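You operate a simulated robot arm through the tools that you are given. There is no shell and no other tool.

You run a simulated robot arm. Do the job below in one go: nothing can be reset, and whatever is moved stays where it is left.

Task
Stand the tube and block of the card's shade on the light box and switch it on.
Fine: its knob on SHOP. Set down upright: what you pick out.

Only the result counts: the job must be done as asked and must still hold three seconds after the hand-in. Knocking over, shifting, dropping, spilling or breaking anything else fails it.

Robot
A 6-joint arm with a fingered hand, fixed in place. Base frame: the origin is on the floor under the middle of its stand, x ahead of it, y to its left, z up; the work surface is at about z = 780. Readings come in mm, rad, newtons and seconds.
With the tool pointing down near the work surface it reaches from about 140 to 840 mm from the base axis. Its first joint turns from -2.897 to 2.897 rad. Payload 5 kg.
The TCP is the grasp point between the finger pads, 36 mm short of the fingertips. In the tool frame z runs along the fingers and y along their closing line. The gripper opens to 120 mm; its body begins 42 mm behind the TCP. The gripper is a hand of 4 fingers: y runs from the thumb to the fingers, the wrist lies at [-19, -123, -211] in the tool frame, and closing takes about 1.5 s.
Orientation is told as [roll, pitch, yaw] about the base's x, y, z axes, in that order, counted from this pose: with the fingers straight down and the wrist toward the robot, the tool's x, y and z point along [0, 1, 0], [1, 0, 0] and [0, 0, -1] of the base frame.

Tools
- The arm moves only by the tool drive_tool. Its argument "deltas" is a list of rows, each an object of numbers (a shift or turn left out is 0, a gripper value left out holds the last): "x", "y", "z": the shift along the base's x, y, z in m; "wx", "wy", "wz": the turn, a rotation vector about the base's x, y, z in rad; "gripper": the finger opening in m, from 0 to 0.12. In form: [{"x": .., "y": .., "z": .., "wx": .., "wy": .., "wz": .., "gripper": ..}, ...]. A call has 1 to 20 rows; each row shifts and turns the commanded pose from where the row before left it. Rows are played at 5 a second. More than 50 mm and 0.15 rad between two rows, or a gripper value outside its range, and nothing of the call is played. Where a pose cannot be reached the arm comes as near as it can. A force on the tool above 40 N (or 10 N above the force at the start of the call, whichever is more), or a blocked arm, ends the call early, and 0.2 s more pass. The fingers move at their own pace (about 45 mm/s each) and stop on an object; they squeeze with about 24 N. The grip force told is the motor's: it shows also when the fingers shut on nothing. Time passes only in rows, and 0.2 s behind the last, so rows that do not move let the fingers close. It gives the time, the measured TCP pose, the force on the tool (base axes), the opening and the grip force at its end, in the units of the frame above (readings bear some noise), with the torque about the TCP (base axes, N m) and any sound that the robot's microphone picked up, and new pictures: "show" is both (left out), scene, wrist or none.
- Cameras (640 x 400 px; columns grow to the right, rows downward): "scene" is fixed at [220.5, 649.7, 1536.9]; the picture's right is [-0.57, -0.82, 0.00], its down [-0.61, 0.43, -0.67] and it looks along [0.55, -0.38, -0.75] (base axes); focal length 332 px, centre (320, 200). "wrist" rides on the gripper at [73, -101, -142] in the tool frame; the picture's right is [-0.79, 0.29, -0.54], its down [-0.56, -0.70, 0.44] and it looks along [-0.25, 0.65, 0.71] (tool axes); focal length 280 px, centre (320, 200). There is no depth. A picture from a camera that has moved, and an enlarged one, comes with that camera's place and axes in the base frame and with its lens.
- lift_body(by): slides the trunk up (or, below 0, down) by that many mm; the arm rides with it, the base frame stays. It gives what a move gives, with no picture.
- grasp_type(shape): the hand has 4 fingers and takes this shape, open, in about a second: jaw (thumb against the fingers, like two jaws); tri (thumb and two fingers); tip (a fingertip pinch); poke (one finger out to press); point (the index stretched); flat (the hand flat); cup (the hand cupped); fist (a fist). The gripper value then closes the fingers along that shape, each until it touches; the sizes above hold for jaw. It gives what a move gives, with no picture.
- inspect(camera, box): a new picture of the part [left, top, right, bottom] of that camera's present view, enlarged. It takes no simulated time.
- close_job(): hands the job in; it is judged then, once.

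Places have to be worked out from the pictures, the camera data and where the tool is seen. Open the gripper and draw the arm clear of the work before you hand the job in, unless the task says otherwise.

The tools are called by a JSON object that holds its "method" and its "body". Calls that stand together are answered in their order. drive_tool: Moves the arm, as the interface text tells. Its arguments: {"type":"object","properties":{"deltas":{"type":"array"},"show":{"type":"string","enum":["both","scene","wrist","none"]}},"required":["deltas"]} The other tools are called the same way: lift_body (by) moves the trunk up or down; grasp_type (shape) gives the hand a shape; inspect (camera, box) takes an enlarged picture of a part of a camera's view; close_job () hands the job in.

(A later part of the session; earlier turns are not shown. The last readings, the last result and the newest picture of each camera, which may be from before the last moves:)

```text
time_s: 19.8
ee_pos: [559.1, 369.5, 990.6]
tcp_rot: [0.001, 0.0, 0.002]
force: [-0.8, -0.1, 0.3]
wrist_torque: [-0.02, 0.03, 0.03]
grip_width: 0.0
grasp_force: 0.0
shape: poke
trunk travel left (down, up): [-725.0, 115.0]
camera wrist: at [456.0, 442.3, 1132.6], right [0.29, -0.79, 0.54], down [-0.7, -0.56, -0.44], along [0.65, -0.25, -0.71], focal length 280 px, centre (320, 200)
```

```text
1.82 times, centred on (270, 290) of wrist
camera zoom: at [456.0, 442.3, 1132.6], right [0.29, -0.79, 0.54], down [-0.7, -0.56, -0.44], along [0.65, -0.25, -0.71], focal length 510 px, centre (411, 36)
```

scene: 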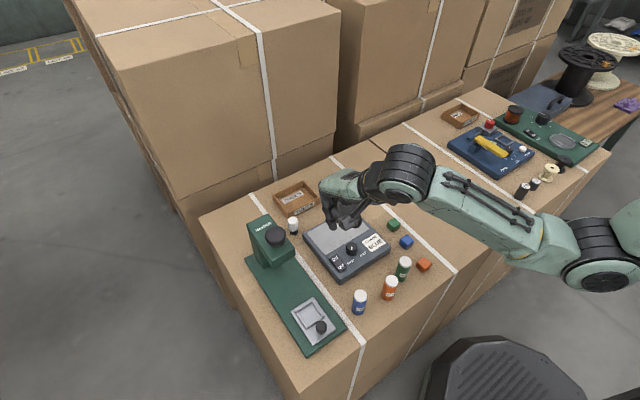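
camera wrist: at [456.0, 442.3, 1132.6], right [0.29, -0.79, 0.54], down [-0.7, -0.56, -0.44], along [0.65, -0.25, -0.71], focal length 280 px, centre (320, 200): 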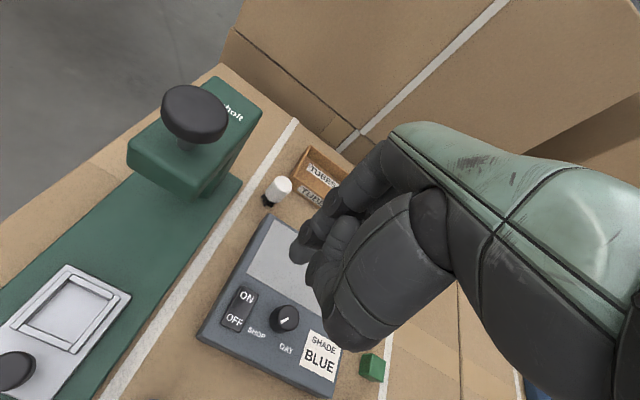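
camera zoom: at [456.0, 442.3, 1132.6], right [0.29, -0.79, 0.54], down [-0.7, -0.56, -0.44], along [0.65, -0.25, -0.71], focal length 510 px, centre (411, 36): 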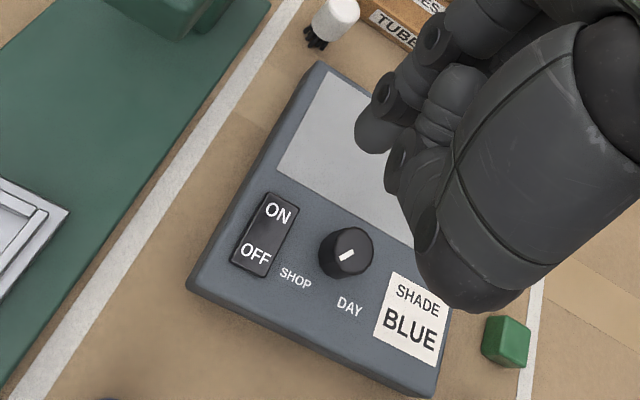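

In "poke" the index stands out alone; its tip works out near (559–570, 372–380), about 36–54 mm below the TCP. I'll turn the hand +0.785 rad so the folded thumb and fingers stay clear of the knob, and come lower over the ON end to fix the tip position.

{"method": "drive_tool", "body": {"deltas": [{"wz": 0.13, "x": 0.003, "y": -0.003, "z": -0.01}, {"wz": 0.13, "y": -0.003, "z": -0.01}, {"wz": 0.13, "z": -0.015}, {"wz": 0.13, "z": -0.015}, {"wz": 0.13, "z": -0.015}, {"wz": 0.135, "z": -0.015}, {}, {}], "show": "both"}}

{"method": "inspect", "body": {"camera": "scene", "box": [290, 190, 400, 280]}}

{"method": "inspect", "body": {"camera": "wrist", "box": [200, 180, 380, 320]}}

```text
time_s: 21.6
ee_pos: [562.7, 363.9, 911.9]
tcp_rot: [0.001, -0.002, 0.787]
force: [0.1, 0.0, -0.2]
wrist_torque: [-0.01, 0.01, -0.02]
grip_width: 0.1
grasp_force: 0.0
shape: poke
trunk travel left (down, up): [-725.0, 115.0]
camera wrist: at [438.9, 343.9, 1054.7], right [0.76, -0.35, 0.54], down [-0.1, -0.89, -0.44], along [0.64, 0.28, -0.71], focal length 280 px, centre (320, 200)
```

scene: 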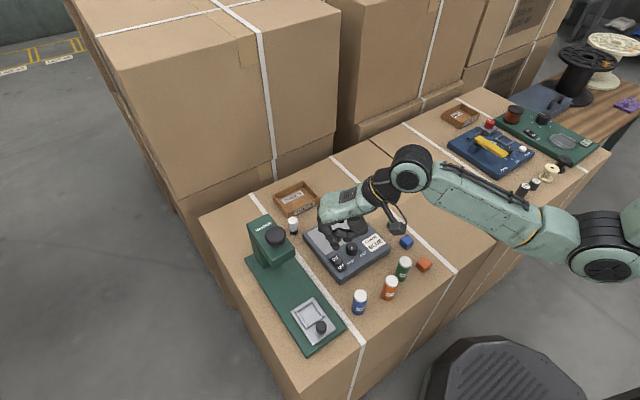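
wrist: 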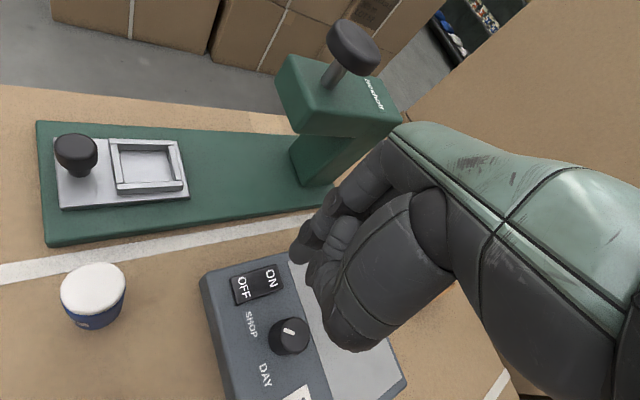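

```text
4.44 times, centred on (345, 235) of scene
camera zoom: at [220.5, 649.7, 1536.9], right [-0.57, -0.82, 0.0], down [-0.61, 0.43, -0.67], along [0.55, -0.38, -0.75], focal length 1475 px, centre (209, 44)
```

zoom: 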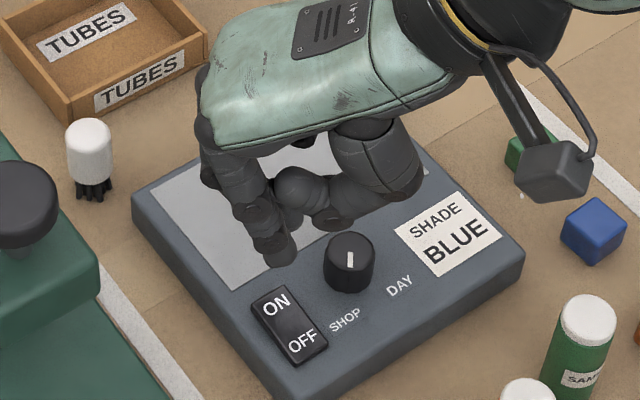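

```text
2.86 times, centred on (290, 250) of wrist
camera zoom: at [438.9, 343.9, 1054.7], right [0.76, -0.35, 0.54], down [-0.1, -0.89, -0.44], along [0.64, 0.28, -0.71], focal length 801 px, centre (406, 57)
```

zoom: 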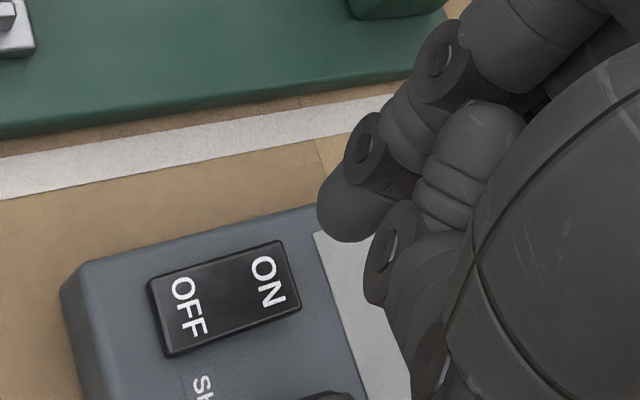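

The index tip works out at tool offset (12, 0, 36), so to put it on the ON end at about (561,368) the TCP goes to about (570,359). I'll move there and stop just above the rocker.

{"method": "drive_tool", "body": {"deltas": [{"x": 0.007, "y": -0.005, "z": -0.01}, {"z": -0.015}, {"z": -0.012}, {}, {}], "show": "both"}}

{"method": "inspect", "body": {"camera": "scene", "box": [290, 200, 400, 290]}}

{"method": "inspect", "body": {"camera": "wrist", "box": [200, 180, 380, 320]}}

```text
time_s: 22.8
ee_pos: [569.8, 361.6, 875.2]
tcp_rot: [-0.001, -0.001, 0.786]
force: [0.7, -0.4, 0.8]
wrist_torque: [0.01, 0.01, 0.0]
grip_width: 0.0
grasp_force: 0.2
shape: poke
trunk travel left (down, up): [-725.0, 115.0]
camera wrist: at [445.5, 341.0, 1016.0], right [0.76, -0.35, 0.54], down [-0.1, -0.89, -0.44], along [0.64, 0.28, -0.71], focal length 280 px, centre (320, 200)
```

scene: 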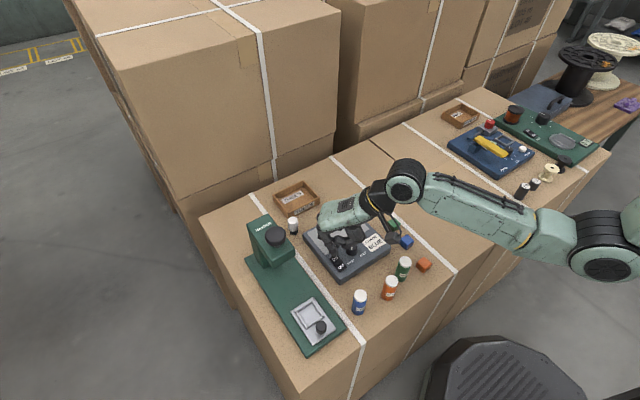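
wrist: 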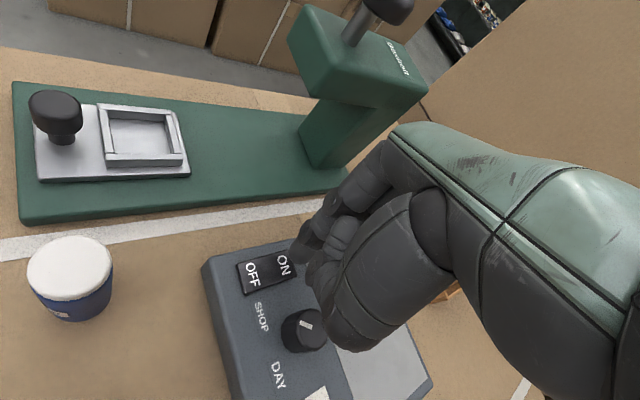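

```text
4.44 times, centred on (345, 245) of scene
camera zoom: at [220.5, 649.7, 1536.9], right [-0.57, -0.82, 0.0], down [-0.61, 0.43, -0.67], along [0.55, -0.38, -0.75], focal length 1475 px, centre (209, 0)
```

zoom: 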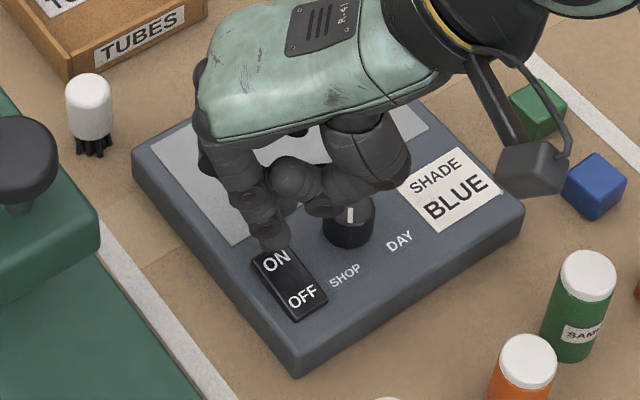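

```text
2.86 times, centred on (290, 250) of wrist
camera zoom: at [445.5, 341.0, 1016.0], right [0.76, -0.35, 0.54], down [-0.1, -0.89, -0.44], along [0.64, 0.28, -0.71], focal length 801 px, centre (406, 57)
```

zoom: 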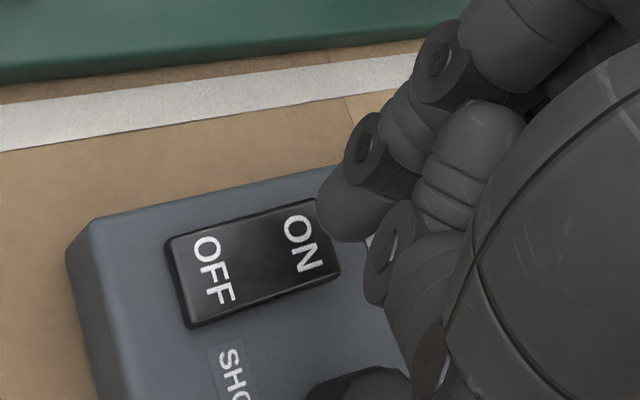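

The index tip is above the ON end and the folded thumb should clear the knob. I'll come down in small steps and watch the force.

{"method": "drive_tool", "body": {"deltas": [{"y": -0.002, "z": -0.004}, {"z": -0.004}, {"z": -0.004}, {"z": -0.003}, {}], "show": "wrist"}}

{"method": "inspect", "body": {"camera": "scene", "box": [300, 210, 390, 280]}}

{"method": "inspect", "body": {"camera": "wrist", "box": [200, 200, 360, 320]}}

```text
time_s: 24.0
ee_pos: [569.7, 357.9, 859.1]
tcp_rot: [0.0, 0.0, 0.785]
force: [0.4, 0.0, 0.3]
wrist_torque: [0.04, 0.0, 0.03]
grip_width: 0.2
grasp_force: 0.1
shape: poke
trunk travel left (down, up): [-725.0, 115.0]
camera wrist: at [446.0, 338.3, 1001.6], right [0.76, -0.35, 0.54], down [-0.1, -0.89, -0.44], along [0.64, 0.28, -0.71], focal length 280 px, centre (320, 200)
```

wrist: 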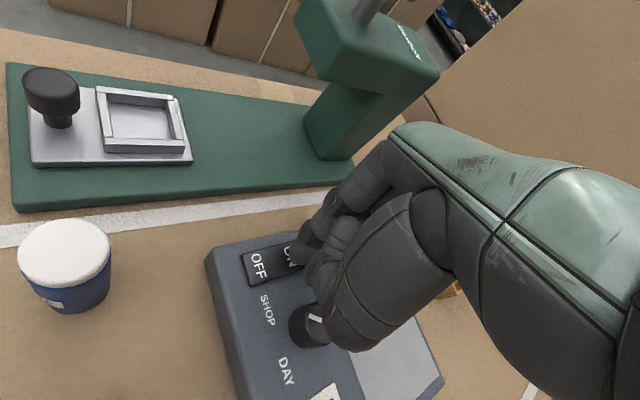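

```text
5.71 times, centred on (345, 245) of scene
camera zoom: at [220.5, 649.7, 1536.9], right [-0.57, -0.82, 0.0], down [-0.61, 0.43, -0.67], along [0.55, -0.38, -0.75], focal length 1897 px, centre (177, -57)
```

zoom: 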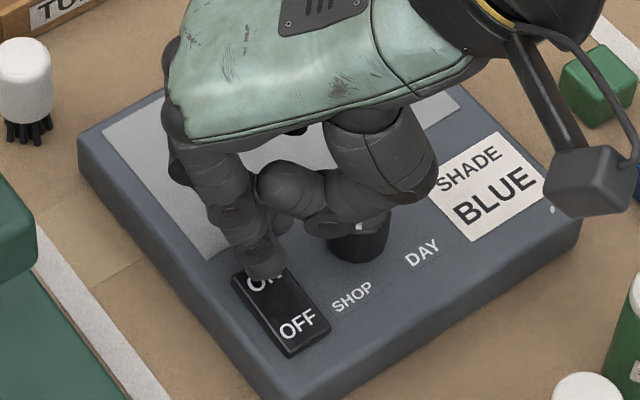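

```text
3.33 times, centred on (280, 260) of wrist
camera zoom: at [446.0, 338.3, 1001.6], right [0.76, -0.35, 0.54], down [-0.1, -0.89, -0.44], along [0.64, 0.28, -0.71], focal length 935 px, centre (453, 0)
```

zoom: 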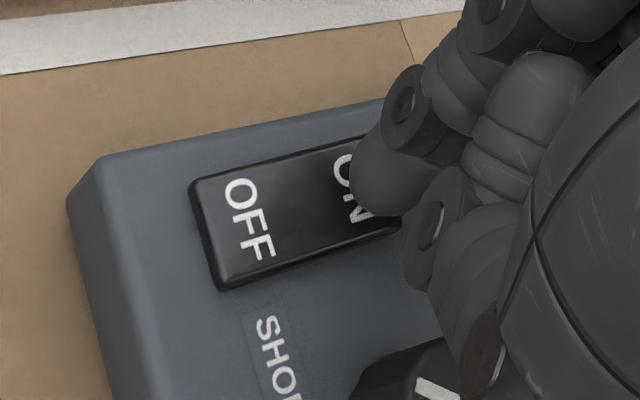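

No contact yet (index end about z≈823) and the thumb is well above the knob. I'll press down in 2 mm steps.

{"method": "drive_tool", "body": {"deltas": [{"z": -0.002}, {"z": -0.002}, {"z": -0.002}, {}], "show": "wrist"}}

{"method": "inspect", "body": {"camera": "scene", "box": [300, 210, 390, 280]}}

{"method": "inspect", "body": {"camera": "wrist", "box": [200, 200, 360, 320]}}

```text
time_s: 25.0
ee_pos: [568.1, 357.1, 853.3]
tcp_rot: [0.0, 0.0, 0.786]
force: [0.5, -0.2, 1.1]
wrist_torque: [0.0, -0.02, 0.03]
grip_width: 0.0
grasp_force: 0.0
shape: poke
trunk travel left (down, up): [-725.0, 115.0]
camera wrist: at [445.4, 337.8, 995.7], right [0.76, -0.35, 0.54], down [-0.1, -0.89, -0.44], along [0.64, 0.28, -0.71], focal length 280 px, centre (320, 200)
```

wrist: 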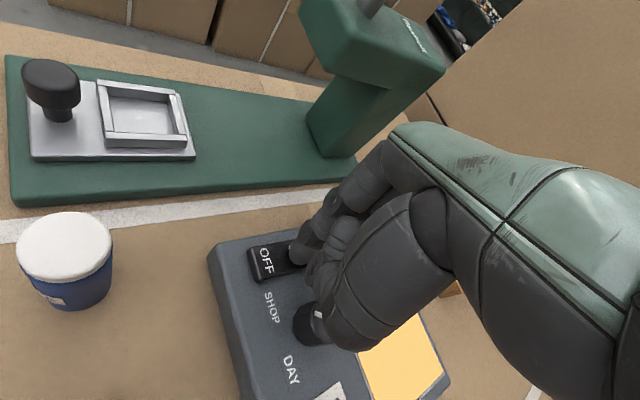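

```text
5.71 times, centred on (345, 245) of scene
camera zoom: at [220.5, 649.7, 1536.9], right [-0.57, -0.82, 0.0], down [-0.61, 0.43, -0.67], along [0.55, -0.38, -0.75], focal length 1897 px, centre (177, -57)
```

zoom: 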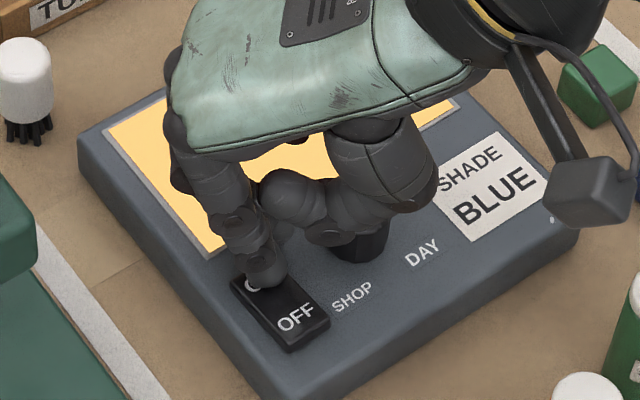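

```text
3.33 times, centred on (280, 260) of wrist
camera zoom: at [445.4, 337.8, 995.7], right [0.76, -0.35, 0.54], down [-0.1, -0.89, -0.44], along [0.64, 0.28, -0.71], focal length 935 px, centre (453, 0)
```

zoom: 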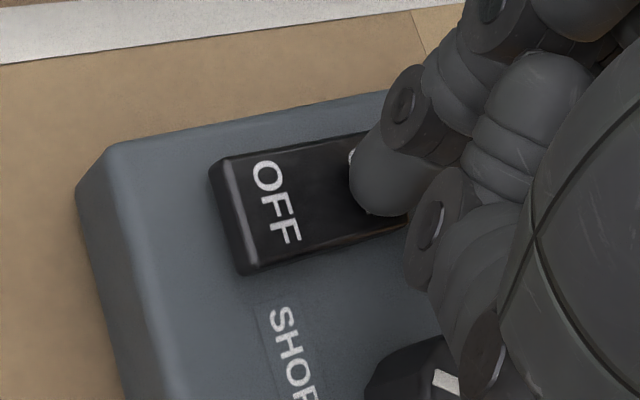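

The screen lit up (warm light) and the OFF end has risen, so the switch is on. I'll lift straight up clear of the box and check the knob.

{"method": "drive_tool", "body": {"deltas": [{"z": 0.01}, {"z": 0.02}, {"z": 0.03}, {"z": 0.04}, {"z": 0.045}, {}], "show": "both"}}

{"method": "inspect", "body": {"camera": "scene", "box": [300, 200, 410, 290]}}

{"method": "inspect", "body": {"camera": "wrist", "box": [180, 220, 400, 380]}}

```text
time_s: 26.4
ee_pos: [570.1, 358.8, 995.1]
tcp_rot: [0.001, 0.001, 0.785]
force: [0.4, -0.5, 0.1]
wrist_torque: [-0.01, -0.02, -0.02]
grip_width: 0.1
grasp_force: 0.0
shape: poke
trunk travel left (down, up): [-725.0, 115.0]
camera wrist: at [446.6, 340.4, 1137.7], right [0.76, -0.35, 0.54], down [-0.1, -0.89, -0.44], along [0.64, 0.28, -0.71], focal length 280 px, centre (320, 200)
```

scene: 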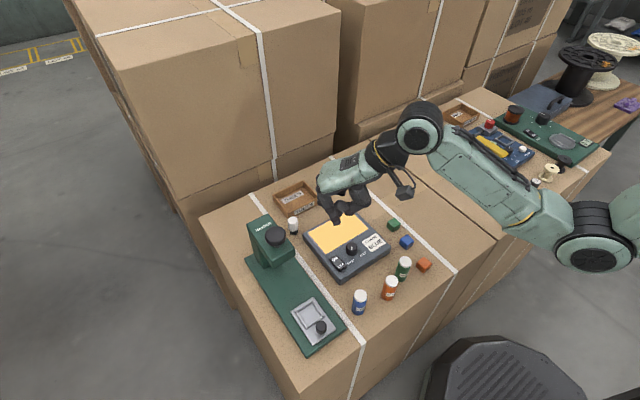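
wrist: 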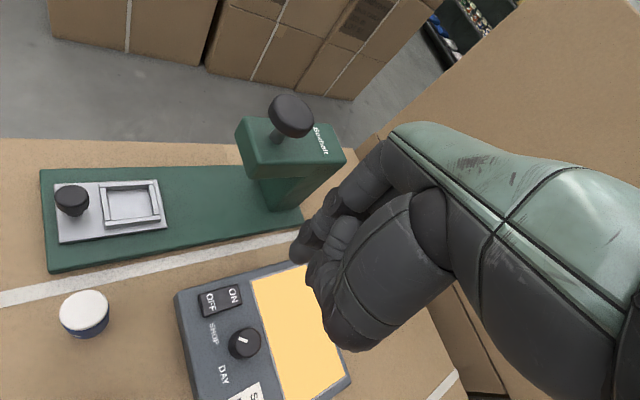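

```text
4.44 times, centred on (355, 245) of scene
camera zoom: at [220.5, 649.7, 1536.9], right [-0.57, -0.82, 0.0], down [-0.61, 0.43, -0.67], along [0.55, -0.38, -0.75], focal length 1475 px, centre (164, 0)
```

zoom: 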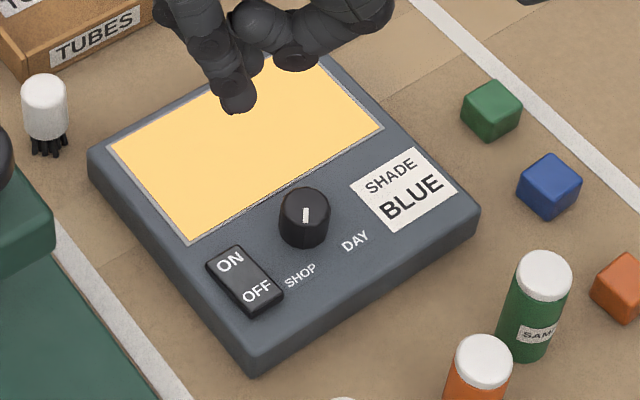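

```text
2.50 times, centred on (290, 300) of wrist
camera zoom: at [446.6, 340.4, 1137.7], right [0.76, -0.35, 0.54], down [-0.1, -0.89, -0.44], along [0.64, 0.28, -0.71], focal length 701 px, centre (395, -50)
```

zoom: 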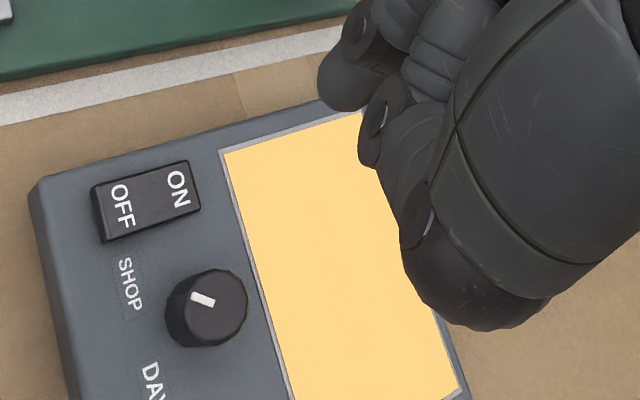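

The light box is on with the knob at SHOP, and nothing else moved. Next is the blue block, so I'll zoom in to get its position and orientation.

{"method": "inspect", "body": {"camera": "scene", "box": [380, 215, 440, 275]}}

{"method": "inspect", "body": {"camera": "scene", "box": [340, 250, 440, 330]}}

```text
6.67 times, centred on (410, 245) of scene
camera zoom: at [220.5, 649.7, 1536.9], right [-0.57, -0.82, 0.0], down [-0.61, 0.43, -0.67], along [0.55, -0.38, -0.75], focal length 2213 px, centre (-280, -100)
```

zoom: 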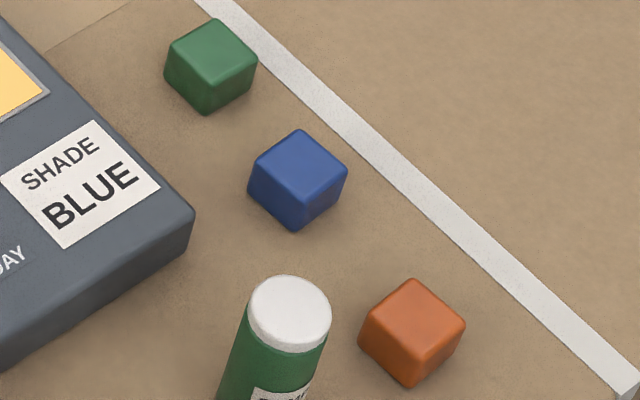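

```text
5.00 times, centred on (390, 290) of scene
camera zoom: at [220.5, 649.7, 1536.9], right [-0.57, -0.82, 0.0], down [-0.61, 0.43, -0.67], along [0.55, -0.38, -0.75], focal length 1660 px, centre (-30, -250)
```

zoom: 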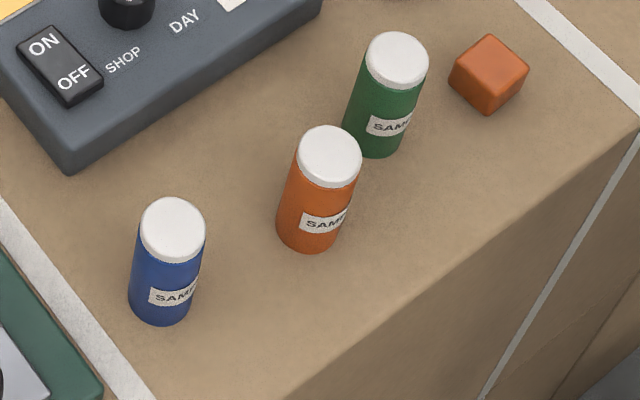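

The blue block is nearly axis-aligned, about 24 mm a side, with its centre near (503,171). I'll switch to "tip", turn back to yaw 0 and move high above it to refine with the wrist camera.

{"method": "grasp_type", "body": {"shape": "tip"}}

{"method": "drive_tool", "body": {"deltas": [{"x": -0.011, "y": -0.031, "wz": -0.131}, {"x": -0.011, "y": -0.031, "wz": -0.131}, {"x": -0.011, "y": -0.031, "wz": -0.131}, {"x": -0.011, "y": -0.031, "wz": -0.131}, {"x": -0.011, "y": -0.031, "wz": -0.131}, {"x": -0.011, "y": -0.031, "wz": -0.13, "gripper": 0.045}, {"z": -0.04}, {"z": -0.03}, {}], "show": "both"}}

{"method": "inspect", "body": {"camera": "wrist", "box": [180, 200, 400, 400]}}

{"method": "inspect", "body": {"camera": "scene", "box": [350, 170, 470, 280]}}

```text
time_s: 27.3
ee_pos: [570.2, 360.1, 995.1]
tcp_rot: [-0.001, 0.002, 0.785]
force: [-0.4, -0.3, 0.0]
wrist_torque: [-0.01, 0.01, -0.02]
grip_width: 120.1
grasp_force: 0.1
shape: tip
trunk travel left (down, up): [-725.0, 115.0]
```

```text
time_s: 29.3
ee_pos: [503.6, 171.7, 931.3]
tcp_rot: [-0.001, 0.0, 0.0]
force: [0.0, -0.6, 0.3]
wrist_torque: [0.06, -0.02, -0.01]
grip_width: 45.8
grasp_force: 0.0
shape: tip
trunk travel left (down, up): [-725.0, 115.0]
camera wrist: at [400.3, 244.8, 1074.5], right [0.29, -0.79, 0.54], down [-0.7, -0.56, -0.44], along [0.65, -0.25, -0.71], focal length 280 px, centre (320, 200)
```

scene: 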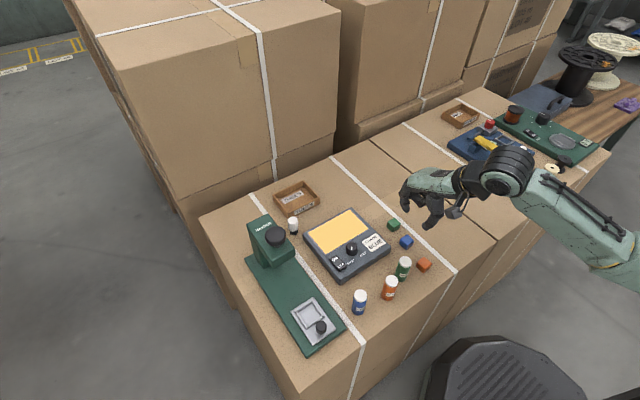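
wrist: 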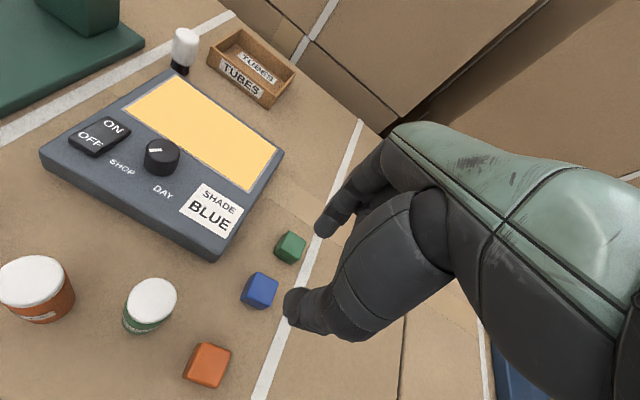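

```text
2.00 times, centred on (290, 300) of wrist
camera zoom: at [400.3, 244.8, 1074.5], right [0.29, -0.79, 0.54], down [-0.7, -0.56, -0.44], along [0.65, -0.25, -0.71], focal length 561 px, centre (380, 0)
```

zoom: 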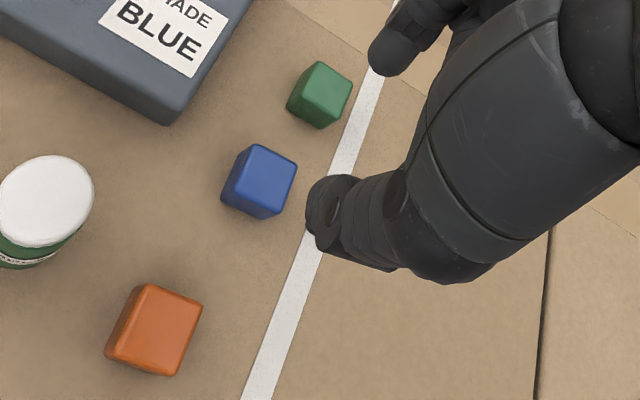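

```text
3.64 times, centred on (410, 225) of scene
camera zoom: at [220.5, 649.7, 1536.9], right [-0.57, -0.82, 0.0], down [-0.61, 0.43, -0.67], along [0.55, -0.38, -0.75], focal length 1207 px, centre (-7, 109)
```

zoom: 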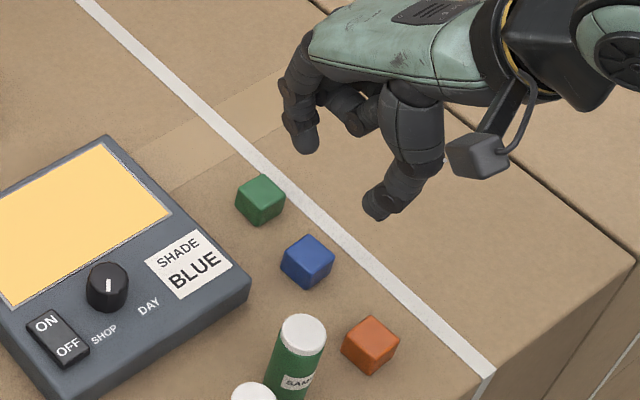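

I'll zoom in harder on the blue block to fix its top-face corners.

{"method": "inspect", "body": {"camera": "wrist", "box": [225, 255, 305, 325]}}

{"method": "inspect", "body": {"camera": "wrist", "box": [170, 220, 330, 400]}}

```text
5.71 times, centred on (265, 290) of wrist
camera zoom: at [400.3, 244.8, 1074.5], right [0.29, -0.79, 0.54], down [-0.7, -0.56, -0.44], along [0.65, -0.25, -0.71], focal length 1602 px, centre (634, -314)
```

zoom: 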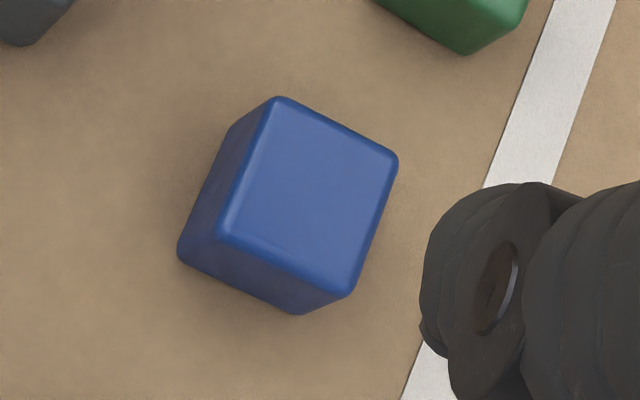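

```text
2.22 times, centred on (250, 310) of wrist
camera zoom: at [400.3, 244.8, 1074.5], right [0.29, -0.79, 0.54], down [-0.7, -0.56, -0.44], along [0.65, -0.25, -0.71], focal length 623 px, centre (476, -44)
```

zoom: 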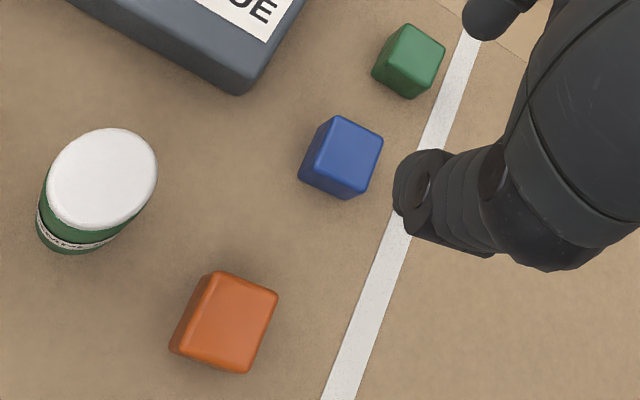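

Block centre is (504.5,169) with yaw about +4°, side 25 mm; the green block's near edge is x≈551. I'll align the yaw, narrow the opening and come down to just above it.

{"method": "drive_tool", "body": {"deltas": [{"x": 0.001, "y": -0.0025, "z": -0.015, "wz": 0.075, "gripper": 0.036}, {"z": -0.02}, {"z": -0.02}, {"z": -0.01}, {}], "show": "both"}}

{"method": "inspect", "body": {"camera": "wrist", "box": [220, 200, 380, 340]}}

{"method": "inspect", "body": {"camera": "scene", "box": [365, 195, 445, 275]}}

```text
time_s: 30.5
ee_pos: [503.1, 168.2, 863.5]
tcp_rot: [0.0, 0.0, 0.075]
force: [-0.5, -0.4, 0.6]
wrist_torque: [0.01, -0.01, -0.01]
grip_width: 37.0
grasp_force: 0.0
shape: tip
trunk travel left (down, up): [-725.0, 115.0]
camera wrist: at [396.7, 234.2, 1006.7], right [0.35, -0.77, 0.54], down [-0.66, -0.61, -0.44], along [0.67, -0.2, -0.71], focal length 280 px, centre (320, 200)
```

scene: 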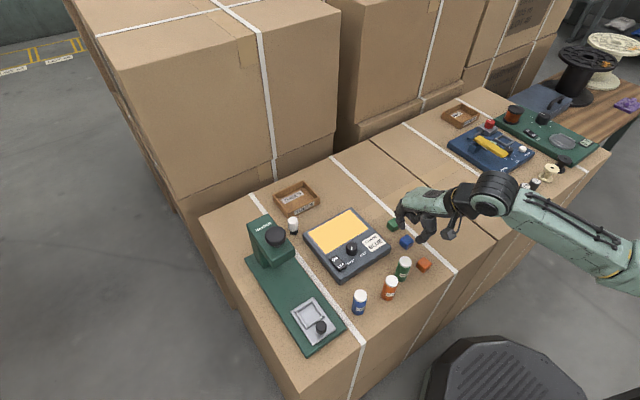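
wrist: 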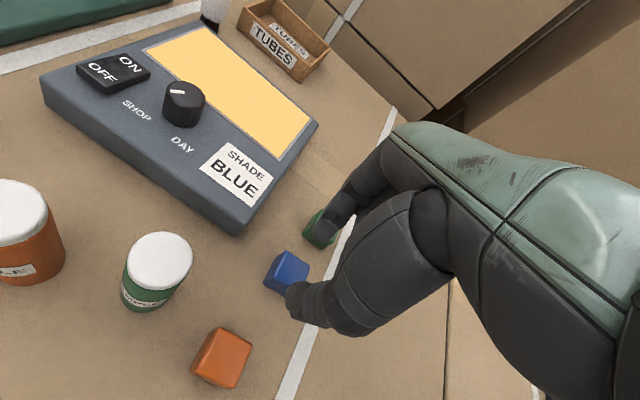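

```text
2.86 times, centred on (300, 270) of wrist
camera zoom: at [396.7, 234.2, 1006.7], right [0.35, -0.77, 0.54], down [-0.66, -0.61, -0.44], along [0.67, -0.2, -0.71], focal length 801 px, centre (377, 0)
```

zoom: 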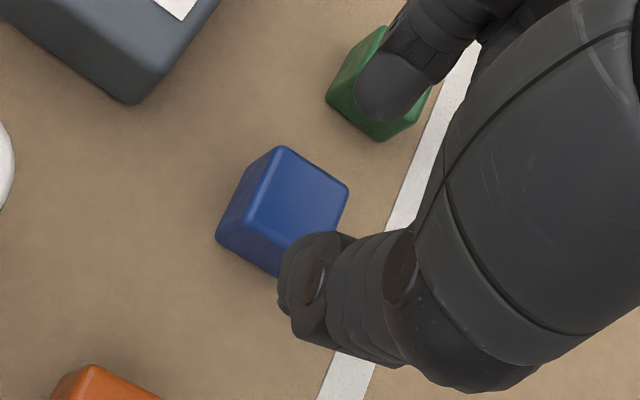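

```text
5.00 times, centred on (405, 235) of scene
camera zoom: at [220.5, 649.7, 1536.9], right [-0.57, -0.82, 0.0], down [-0.61, 0.43, -0.67], along [0.55, -0.38, -0.75], focal length 1660 px, centre (-105, 25)
```

zoom: 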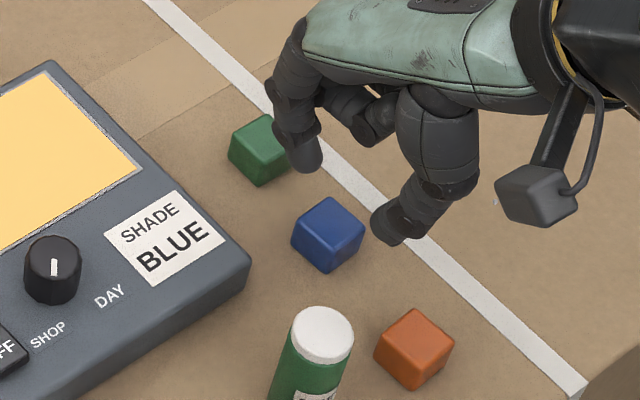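

Projecting the model onto the scene matches the fingertips and block within 1–2 mm. I'll descend around the block, stopping with the fingertips just above the table.

{"method": "drive_tool", "body": {"deltas": [{"x": 0.001, "y": 0.001, "z": -0.012}, {"z": -0.012}, {"z": -0.01}, {"z": -0.006}, {}], "show": "both"}}

{"method": "inspect", "body": {"camera": "wrist", "box": [220, 200, 380, 340]}}

{"method": "inspect", "body": {"camera": "scene", "box": [365, 195, 445, 275]}}

```text
time_s: 31.7
ee_pos: [504.7, 169.6, 824.9]
tcp_rot: [0.001, 0.0, 0.075]
force: [0.2, 0.3, 0.1]
wrist_torque: [0.0, -0.03, -0.03]
grip_width: 36.6
grasp_force: 0.1
shape: tip
trunk travel left (down, up): [-725.0, 115.0]
camera wrist: at [397.8, 234.7, 966.3], right [0.35, -0.77, 0.54], down [-0.66, -0.61, -0.44], along [0.67, -0.2, -0.71], focal length 280 px, centre (320, 200)
```

scene: 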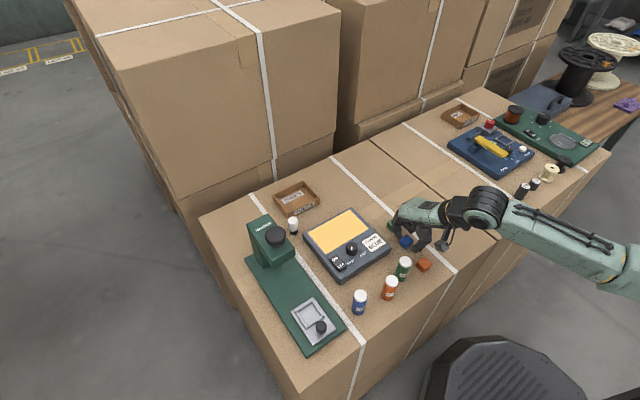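
wrist: 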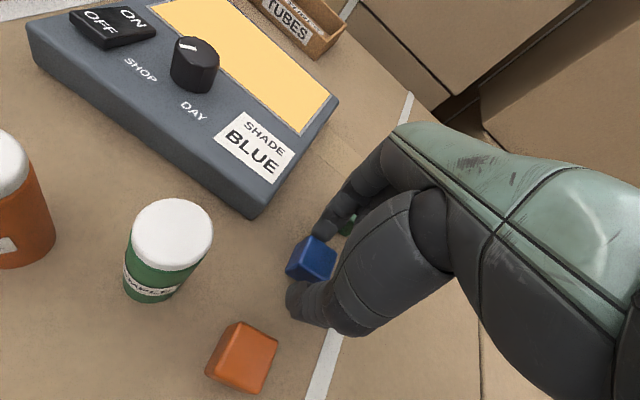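

```text
2.86 times, centred on (300, 270) of wrist
camera zoom: at [397.8, 234.7, 966.3], right [0.35, -0.77, 0.54], down [-0.66, -0.61, -0.44], along [0.67, -0.2, -0.71], focal length 801 px, centre (377, 0)
```

zoom: 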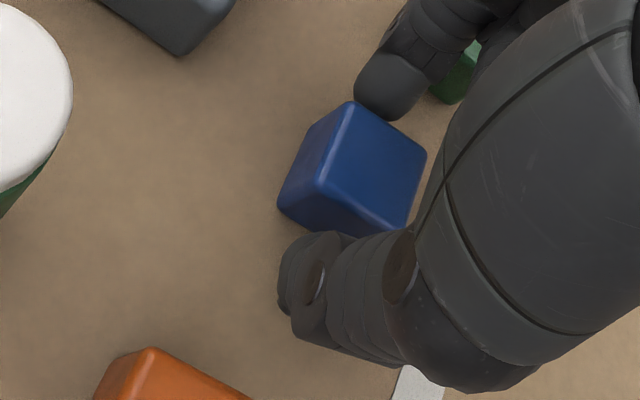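

```text
5.00 times, centred on (405, 235) of scene
camera zoom: at [220.5, 649.7, 1536.9], right [-0.57, -0.82, 0.0], down [-0.61, 0.43, -0.67], along [0.55, -0.38, -0.75], focal length 1660 px, centre (-105, 25)
```

zoom: 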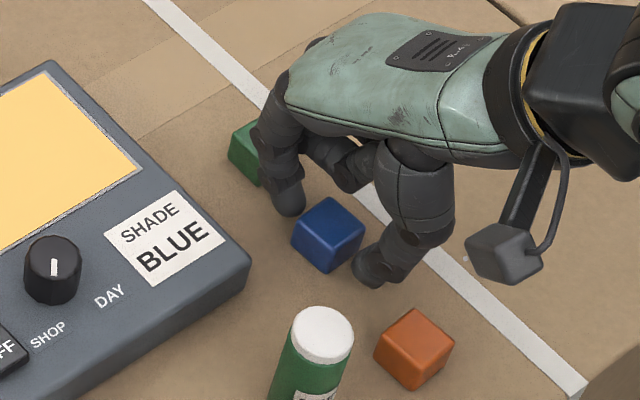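

The fingers straddle the block, centred within about 2 mm. I'll lower 3 mm more and close gently.

{"method": "drive_tool", "body": {"deltas": [{"z": -0.003}, {"gripper": 0.03}, {"gripper": 0.024}, {"gripper": 0.018}, {"gripper": 0.012}, {"gripper": 0.006}, {"gripper": 0.0}, {}, {}], "show": "wrist"}}

{"method": "inspect", "body": {"camera": "wrist", "box": [220, 200, 380, 340]}}

{"method": "inspect", "body": {"camera": "scene", "box": [365, 195, 445, 275]}}

```text
time_s: 33.7
ee_pos: [504.9, 169.1, 821.5]
tcp_rot: [0.002, 0.001, 0.076]
force: [-0.1, 1.5, 1.4]
wrist_torque: [-0.04, 0.0, -0.04]
grip_width: 23.0
grasp_force: 24.0
shape: tip
trunk travel left (down, up): [-725.0, 115.0]
camera wrist: at [397.4, 234.8, 962.8], right [0.35, -0.77, 0.54], down [-0.66, -0.61, -0.44], along [0.67, -0.2, -0.71], focal length 280 px, centre (320, 200)
```

wrist: 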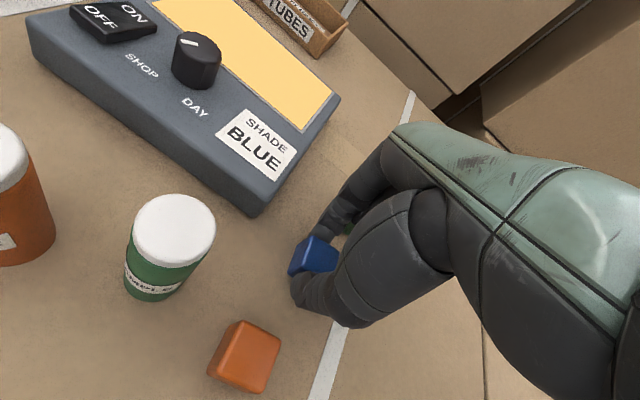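

```text
2.86 times, centred on (300, 270) of wrist
camera zoom: at [397.4, 234.8, 962.8], right [0.35, -0.77, 0.54], down [-0.66, -0.61, -0.44], along [0.67, -0.2, -0.71], focal length 801 px, centre (377, 0)
```

zoom: 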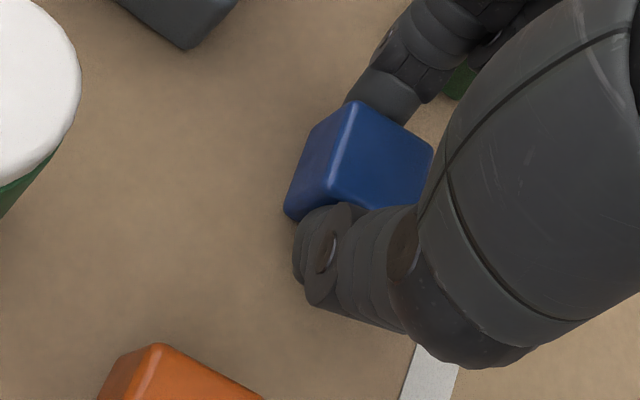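

```text
5.00 times, centred on (405, 235) of scene
camera zoom: at [220.5, 649.7, 1536.9], right [-0.57, -0.82, 0.0], down [-0.61, 0.43, -0.67], along [0.55, -0.38, -0.75], focal length 1660 px, centre (-105, 25)
```

zoom: 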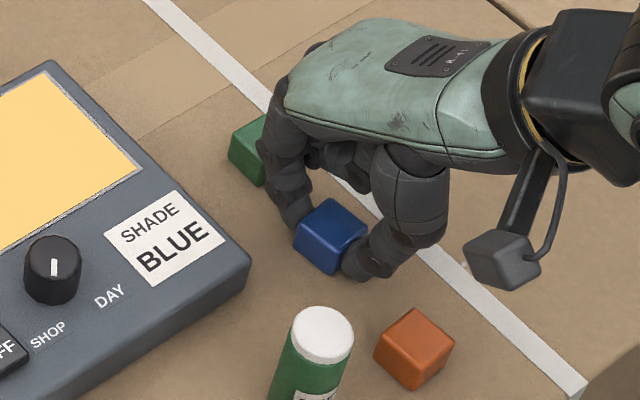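

The block is gripped (24 N). I'll lift it straight up and check it's held level.

{"method": "drive_tool", "body": {"deltas": [{"z": 0.01}, {"z": 0.02}, {"z": 0.03}, {"z": 0.03}, {"z": 0.03}, {}], "show": "both"}}

{"method": "inspect", "body": {"camera": "wrist", "box": [220, 200, 380, 340]}}

{"method": "inspect", "body": {"camera": "scene", "box": [365, 175, 445, 275]}}

```text
time_s: 35.1
ee_pos: [504.8, 171.1, 942.1]
tcp_rot: [0.001, 0.003, 0.075]
force: [0.4, 0.2, -0.6]
wrist_torque: [0.03, 0.0, -0.02]
grip_width: 23.1
grasp_force: 23.9
shape: tip
trunk travel left (down, up): [-725.0, 115.0]
camera wrist: at [397.5, 236.8, 1084.6], right [0.35, -0.77, 0.54], down [-0.66, -0.61, -0.44], along [0.67, -0.2, -0.71], focal length 280 px, centre (320, 200)
```

scene: 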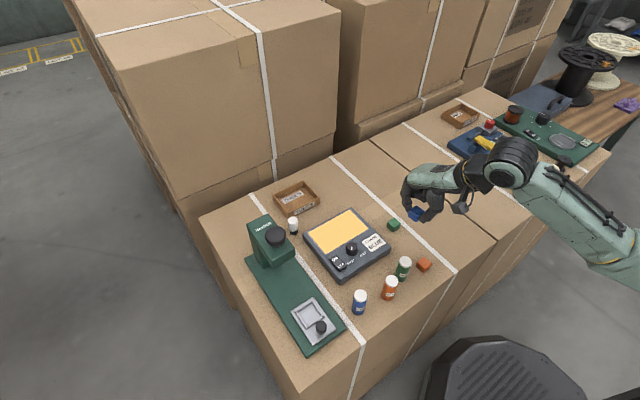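
wrist: 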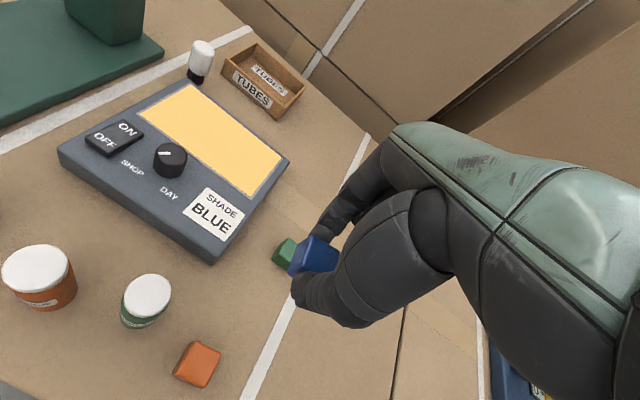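

```text
2.86 times, centred on (300, 270) of wrist
camera zoom: at [397.5, 236.8, 1084.6], right [0.35, -0.77, 0.54], down [-0.66, -0.61, -0.44], along [0.67, -0.2, -0.71], focal length 801 px, centre (377, 0)
```

zoom: 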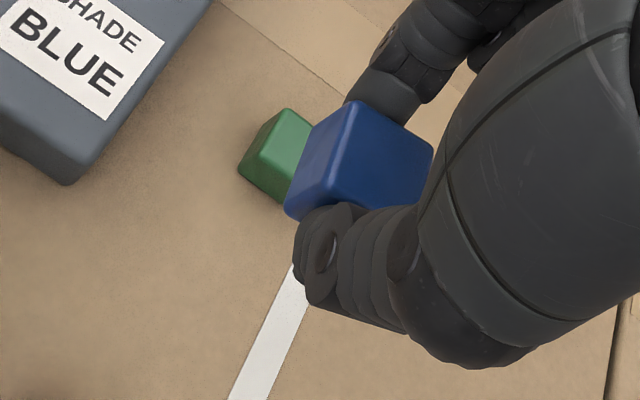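

```text
4.00 times, centred on (405, 225) of scene
camera zoom: at [220.5, 649.7, 1536.9], right [-0.57, -0.82, 0.0], down [-0.61, 0.43, -0.67], along [0.55, -0.38, -0.75], focal length 1328 px, centre (-20, 100)
```

zoom: 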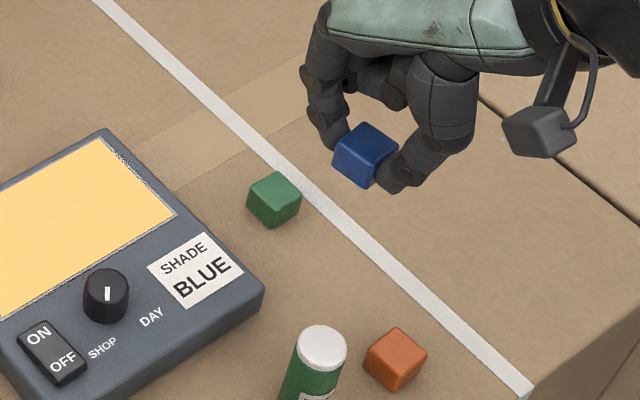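

The block is held level. I'll carry it over the screen to about (632,258) and bring it down to just above the box.

{"method": "drive_tool", "body": {"deltas": [{"x": 0.032, "y": 0.022, "wz": -0.02}, {"x": 0.032, "y": 0.022, "wz": -0.02}, {"x": 0.032, "y": 0.022, "wz": -0.02}, {"x": 0.031, "y": 0.021, "wz": -0.015}, {"z": -0.03}, {"z": -0.03}, {"z": -0.015}, {}], "show": "both"}}

{"method": "inspect", "body": {"camera": "wrist", "box": [200, 200, 400, 360]}}

{"method": "inspect", "body": {"camera": "scene", "box": [300, 180, 410, 280]}}

```text
time_s: 36.9
ee_pos: [632.9, 258.9, 866.6]
tcp_rot: [-0.001, 0.002, -0.001]
force: [-0.1, 0.1, -0.2]
wrist_torque: [0.03, 0.01, 0.01]
grip_width: 23.1
grasp_force: 24.1
shape: tip
trunk travel left (down, up): [-725.0, 115.0]
camera wrist: at [530.3, 332.4, 1009.2], right [0.29, -0.79, 0.54], down [-0.7, -0.56, -0.44], along [0.65, -0.25, -0.71], focal length 280 px, centre (320, 200)
```

scene: 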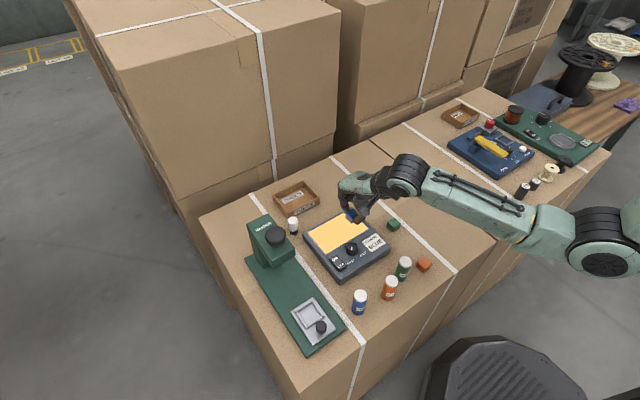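
wrist: 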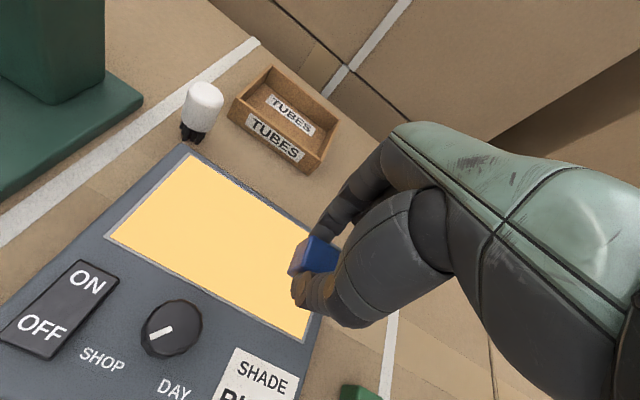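

```text
2.50 times, centred on (300, 280) of wrist
camera zoom: at [530.3, 332.4, 1009.2], right [0.29, -0.79, 0.54], down [-0.7, -0.56, -0.44], along [0.65, -0.25, -0.71], focal length 701 px, centre (370, 0)
```

zoom: 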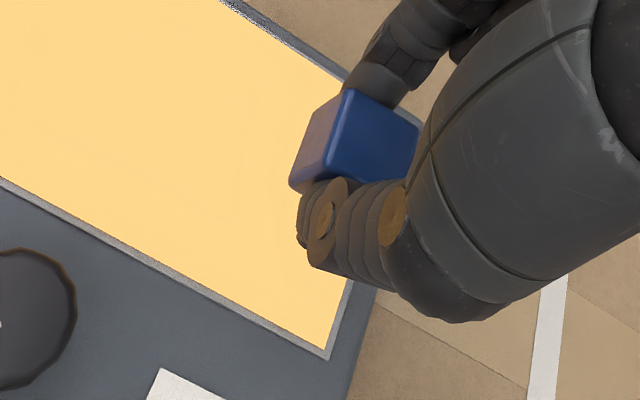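

```text
4.00 times, centred on (355, 230) of scene
camera zoom: at [220.5, 649.7, 1536.9], right [-0.57, -0.82, 0.0], down [-0.61, 0.43, -0.67], along [0.55, -0.38, -0.75], focal length 1328 px, centre (180, 80)
```

zoom: 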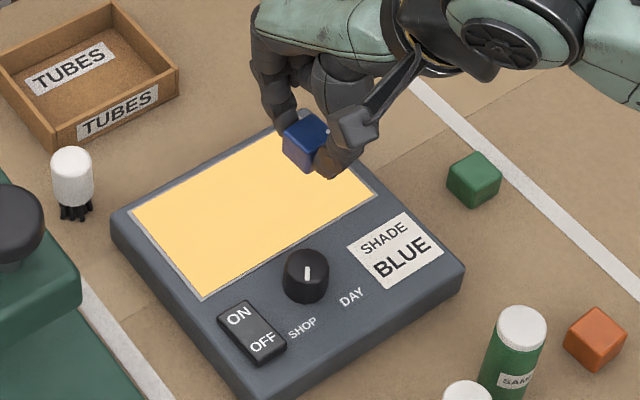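

The block bottom is about 15 mm above the panel and within the lit area. I'll lower to nearly touching, then settle in millimetre steps.

{"method": "drive_tool", "body": {"deltas": [{"z": -0.006}, {"z": -0.004}, {"z": -0.002}, {}], "show": "none"}}

{"method": "drive_tool", "body": {"deltas": [{"z": -0.0015}, {"z": -0.001}, {}], "show": "wrist"}}

{"method": "inspect", "body": {"camera": "wrist", "box": [240, 200, 380, 310]}}

```text
time_s: 37.9
ee_pos: [631.2, 258.5, 852.9]
tcp_rot: [0.0, 0.001, 0.001]
force: [-0.5, -0.1, 0.4]
wrist_torque: [0.01, -0.01, -0.02]
grip_width: 22.9
grasp_force: 24.6
shape: tip
trunk travel left (down, up): [-725.0, 115.0]
```

```text
time_s: 38.7
ee_pos: [631.9, 257.0, 850.9]
tcp_rot: [0.001, 0.0, -0.001]
force: [0.1, -0.8, 1.5]
wrist_torque: [0.0, -0.06, -0.01]
grip_width: 22.9
grasp_force: 24.3
shape: tip
trunk travel left (down, up): [-725.0, 115.0]
camera wrist: at [529.4, 330.6, 993.2], right [0.29, -0.79, 0.54], down [-0.7, -0.56, -0.44], along [0.65, -0.25, -0.71], focal length 280 px, centre (320, 200)
```

wrist: 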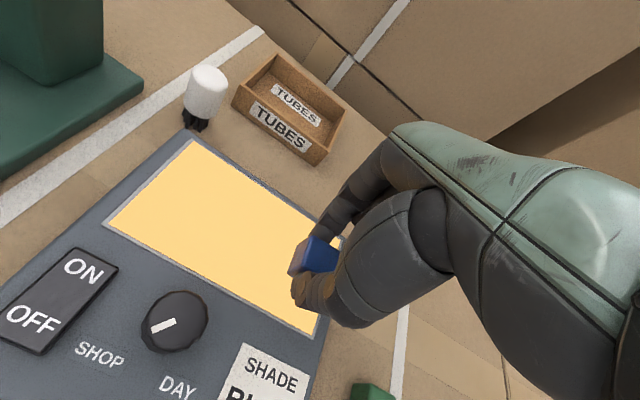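

```text
3.64 times, centred on (310, 255) of wrist
camera zoom: at [529.4, 330.6, 993.2], right [0.29, -0.79, 0.54], down [-0.7, -0.56, -0.44], along [0.65, -0.25, -0.71], focal length 1020 px, centre (356, 0)
```

zoom: 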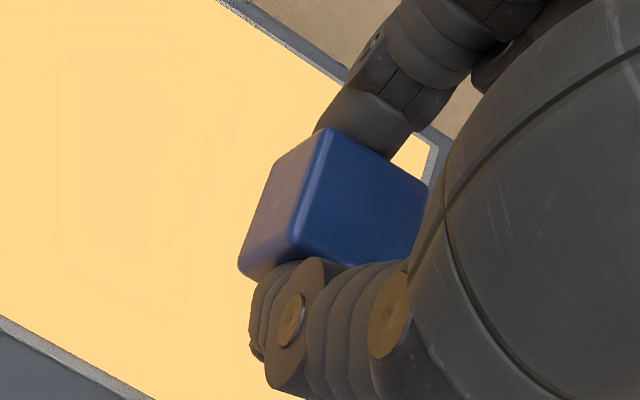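

Force is only about 1.5 N, perhaps just touching. I'll continue down a millimetre at a time until there is clear contact.

{"method": "drive_tool", "body": {"deltas": [{"z": -0.001}, {}], "show": "none"}}

{"method": "drive_tool", "body": {"deltas": [{"z": -0.001}, {}], "show": "none"}}

```text
time_s: 39.3
ee_pos: [631.1, 257.4, 850.4]
tcp_rot: [0.001, 0.0, -0.001]
force: [-0.5, 0.7, 7.5]
wrist_torque: [0.07, -0.06, -0.01]
grip_width: 23.3
grasp_force: 23.7
shape: tip
trunk travel left (down, up): [-725.0, 115.0]
```

```text
time_s: 39.9
ee_pos: [631.3, 256.5, 850.5]
tcp_rot: [0.003, -0.003, 0.0]
force: [-0.1, 1.3, 12.0]
wrist_torque: [0.03, -0.13, -0.01]
grip_width: 23.7
grasp_force: 23.8
shape: tip
trunk travel left (down, up): [-725.0, 115.0]
```

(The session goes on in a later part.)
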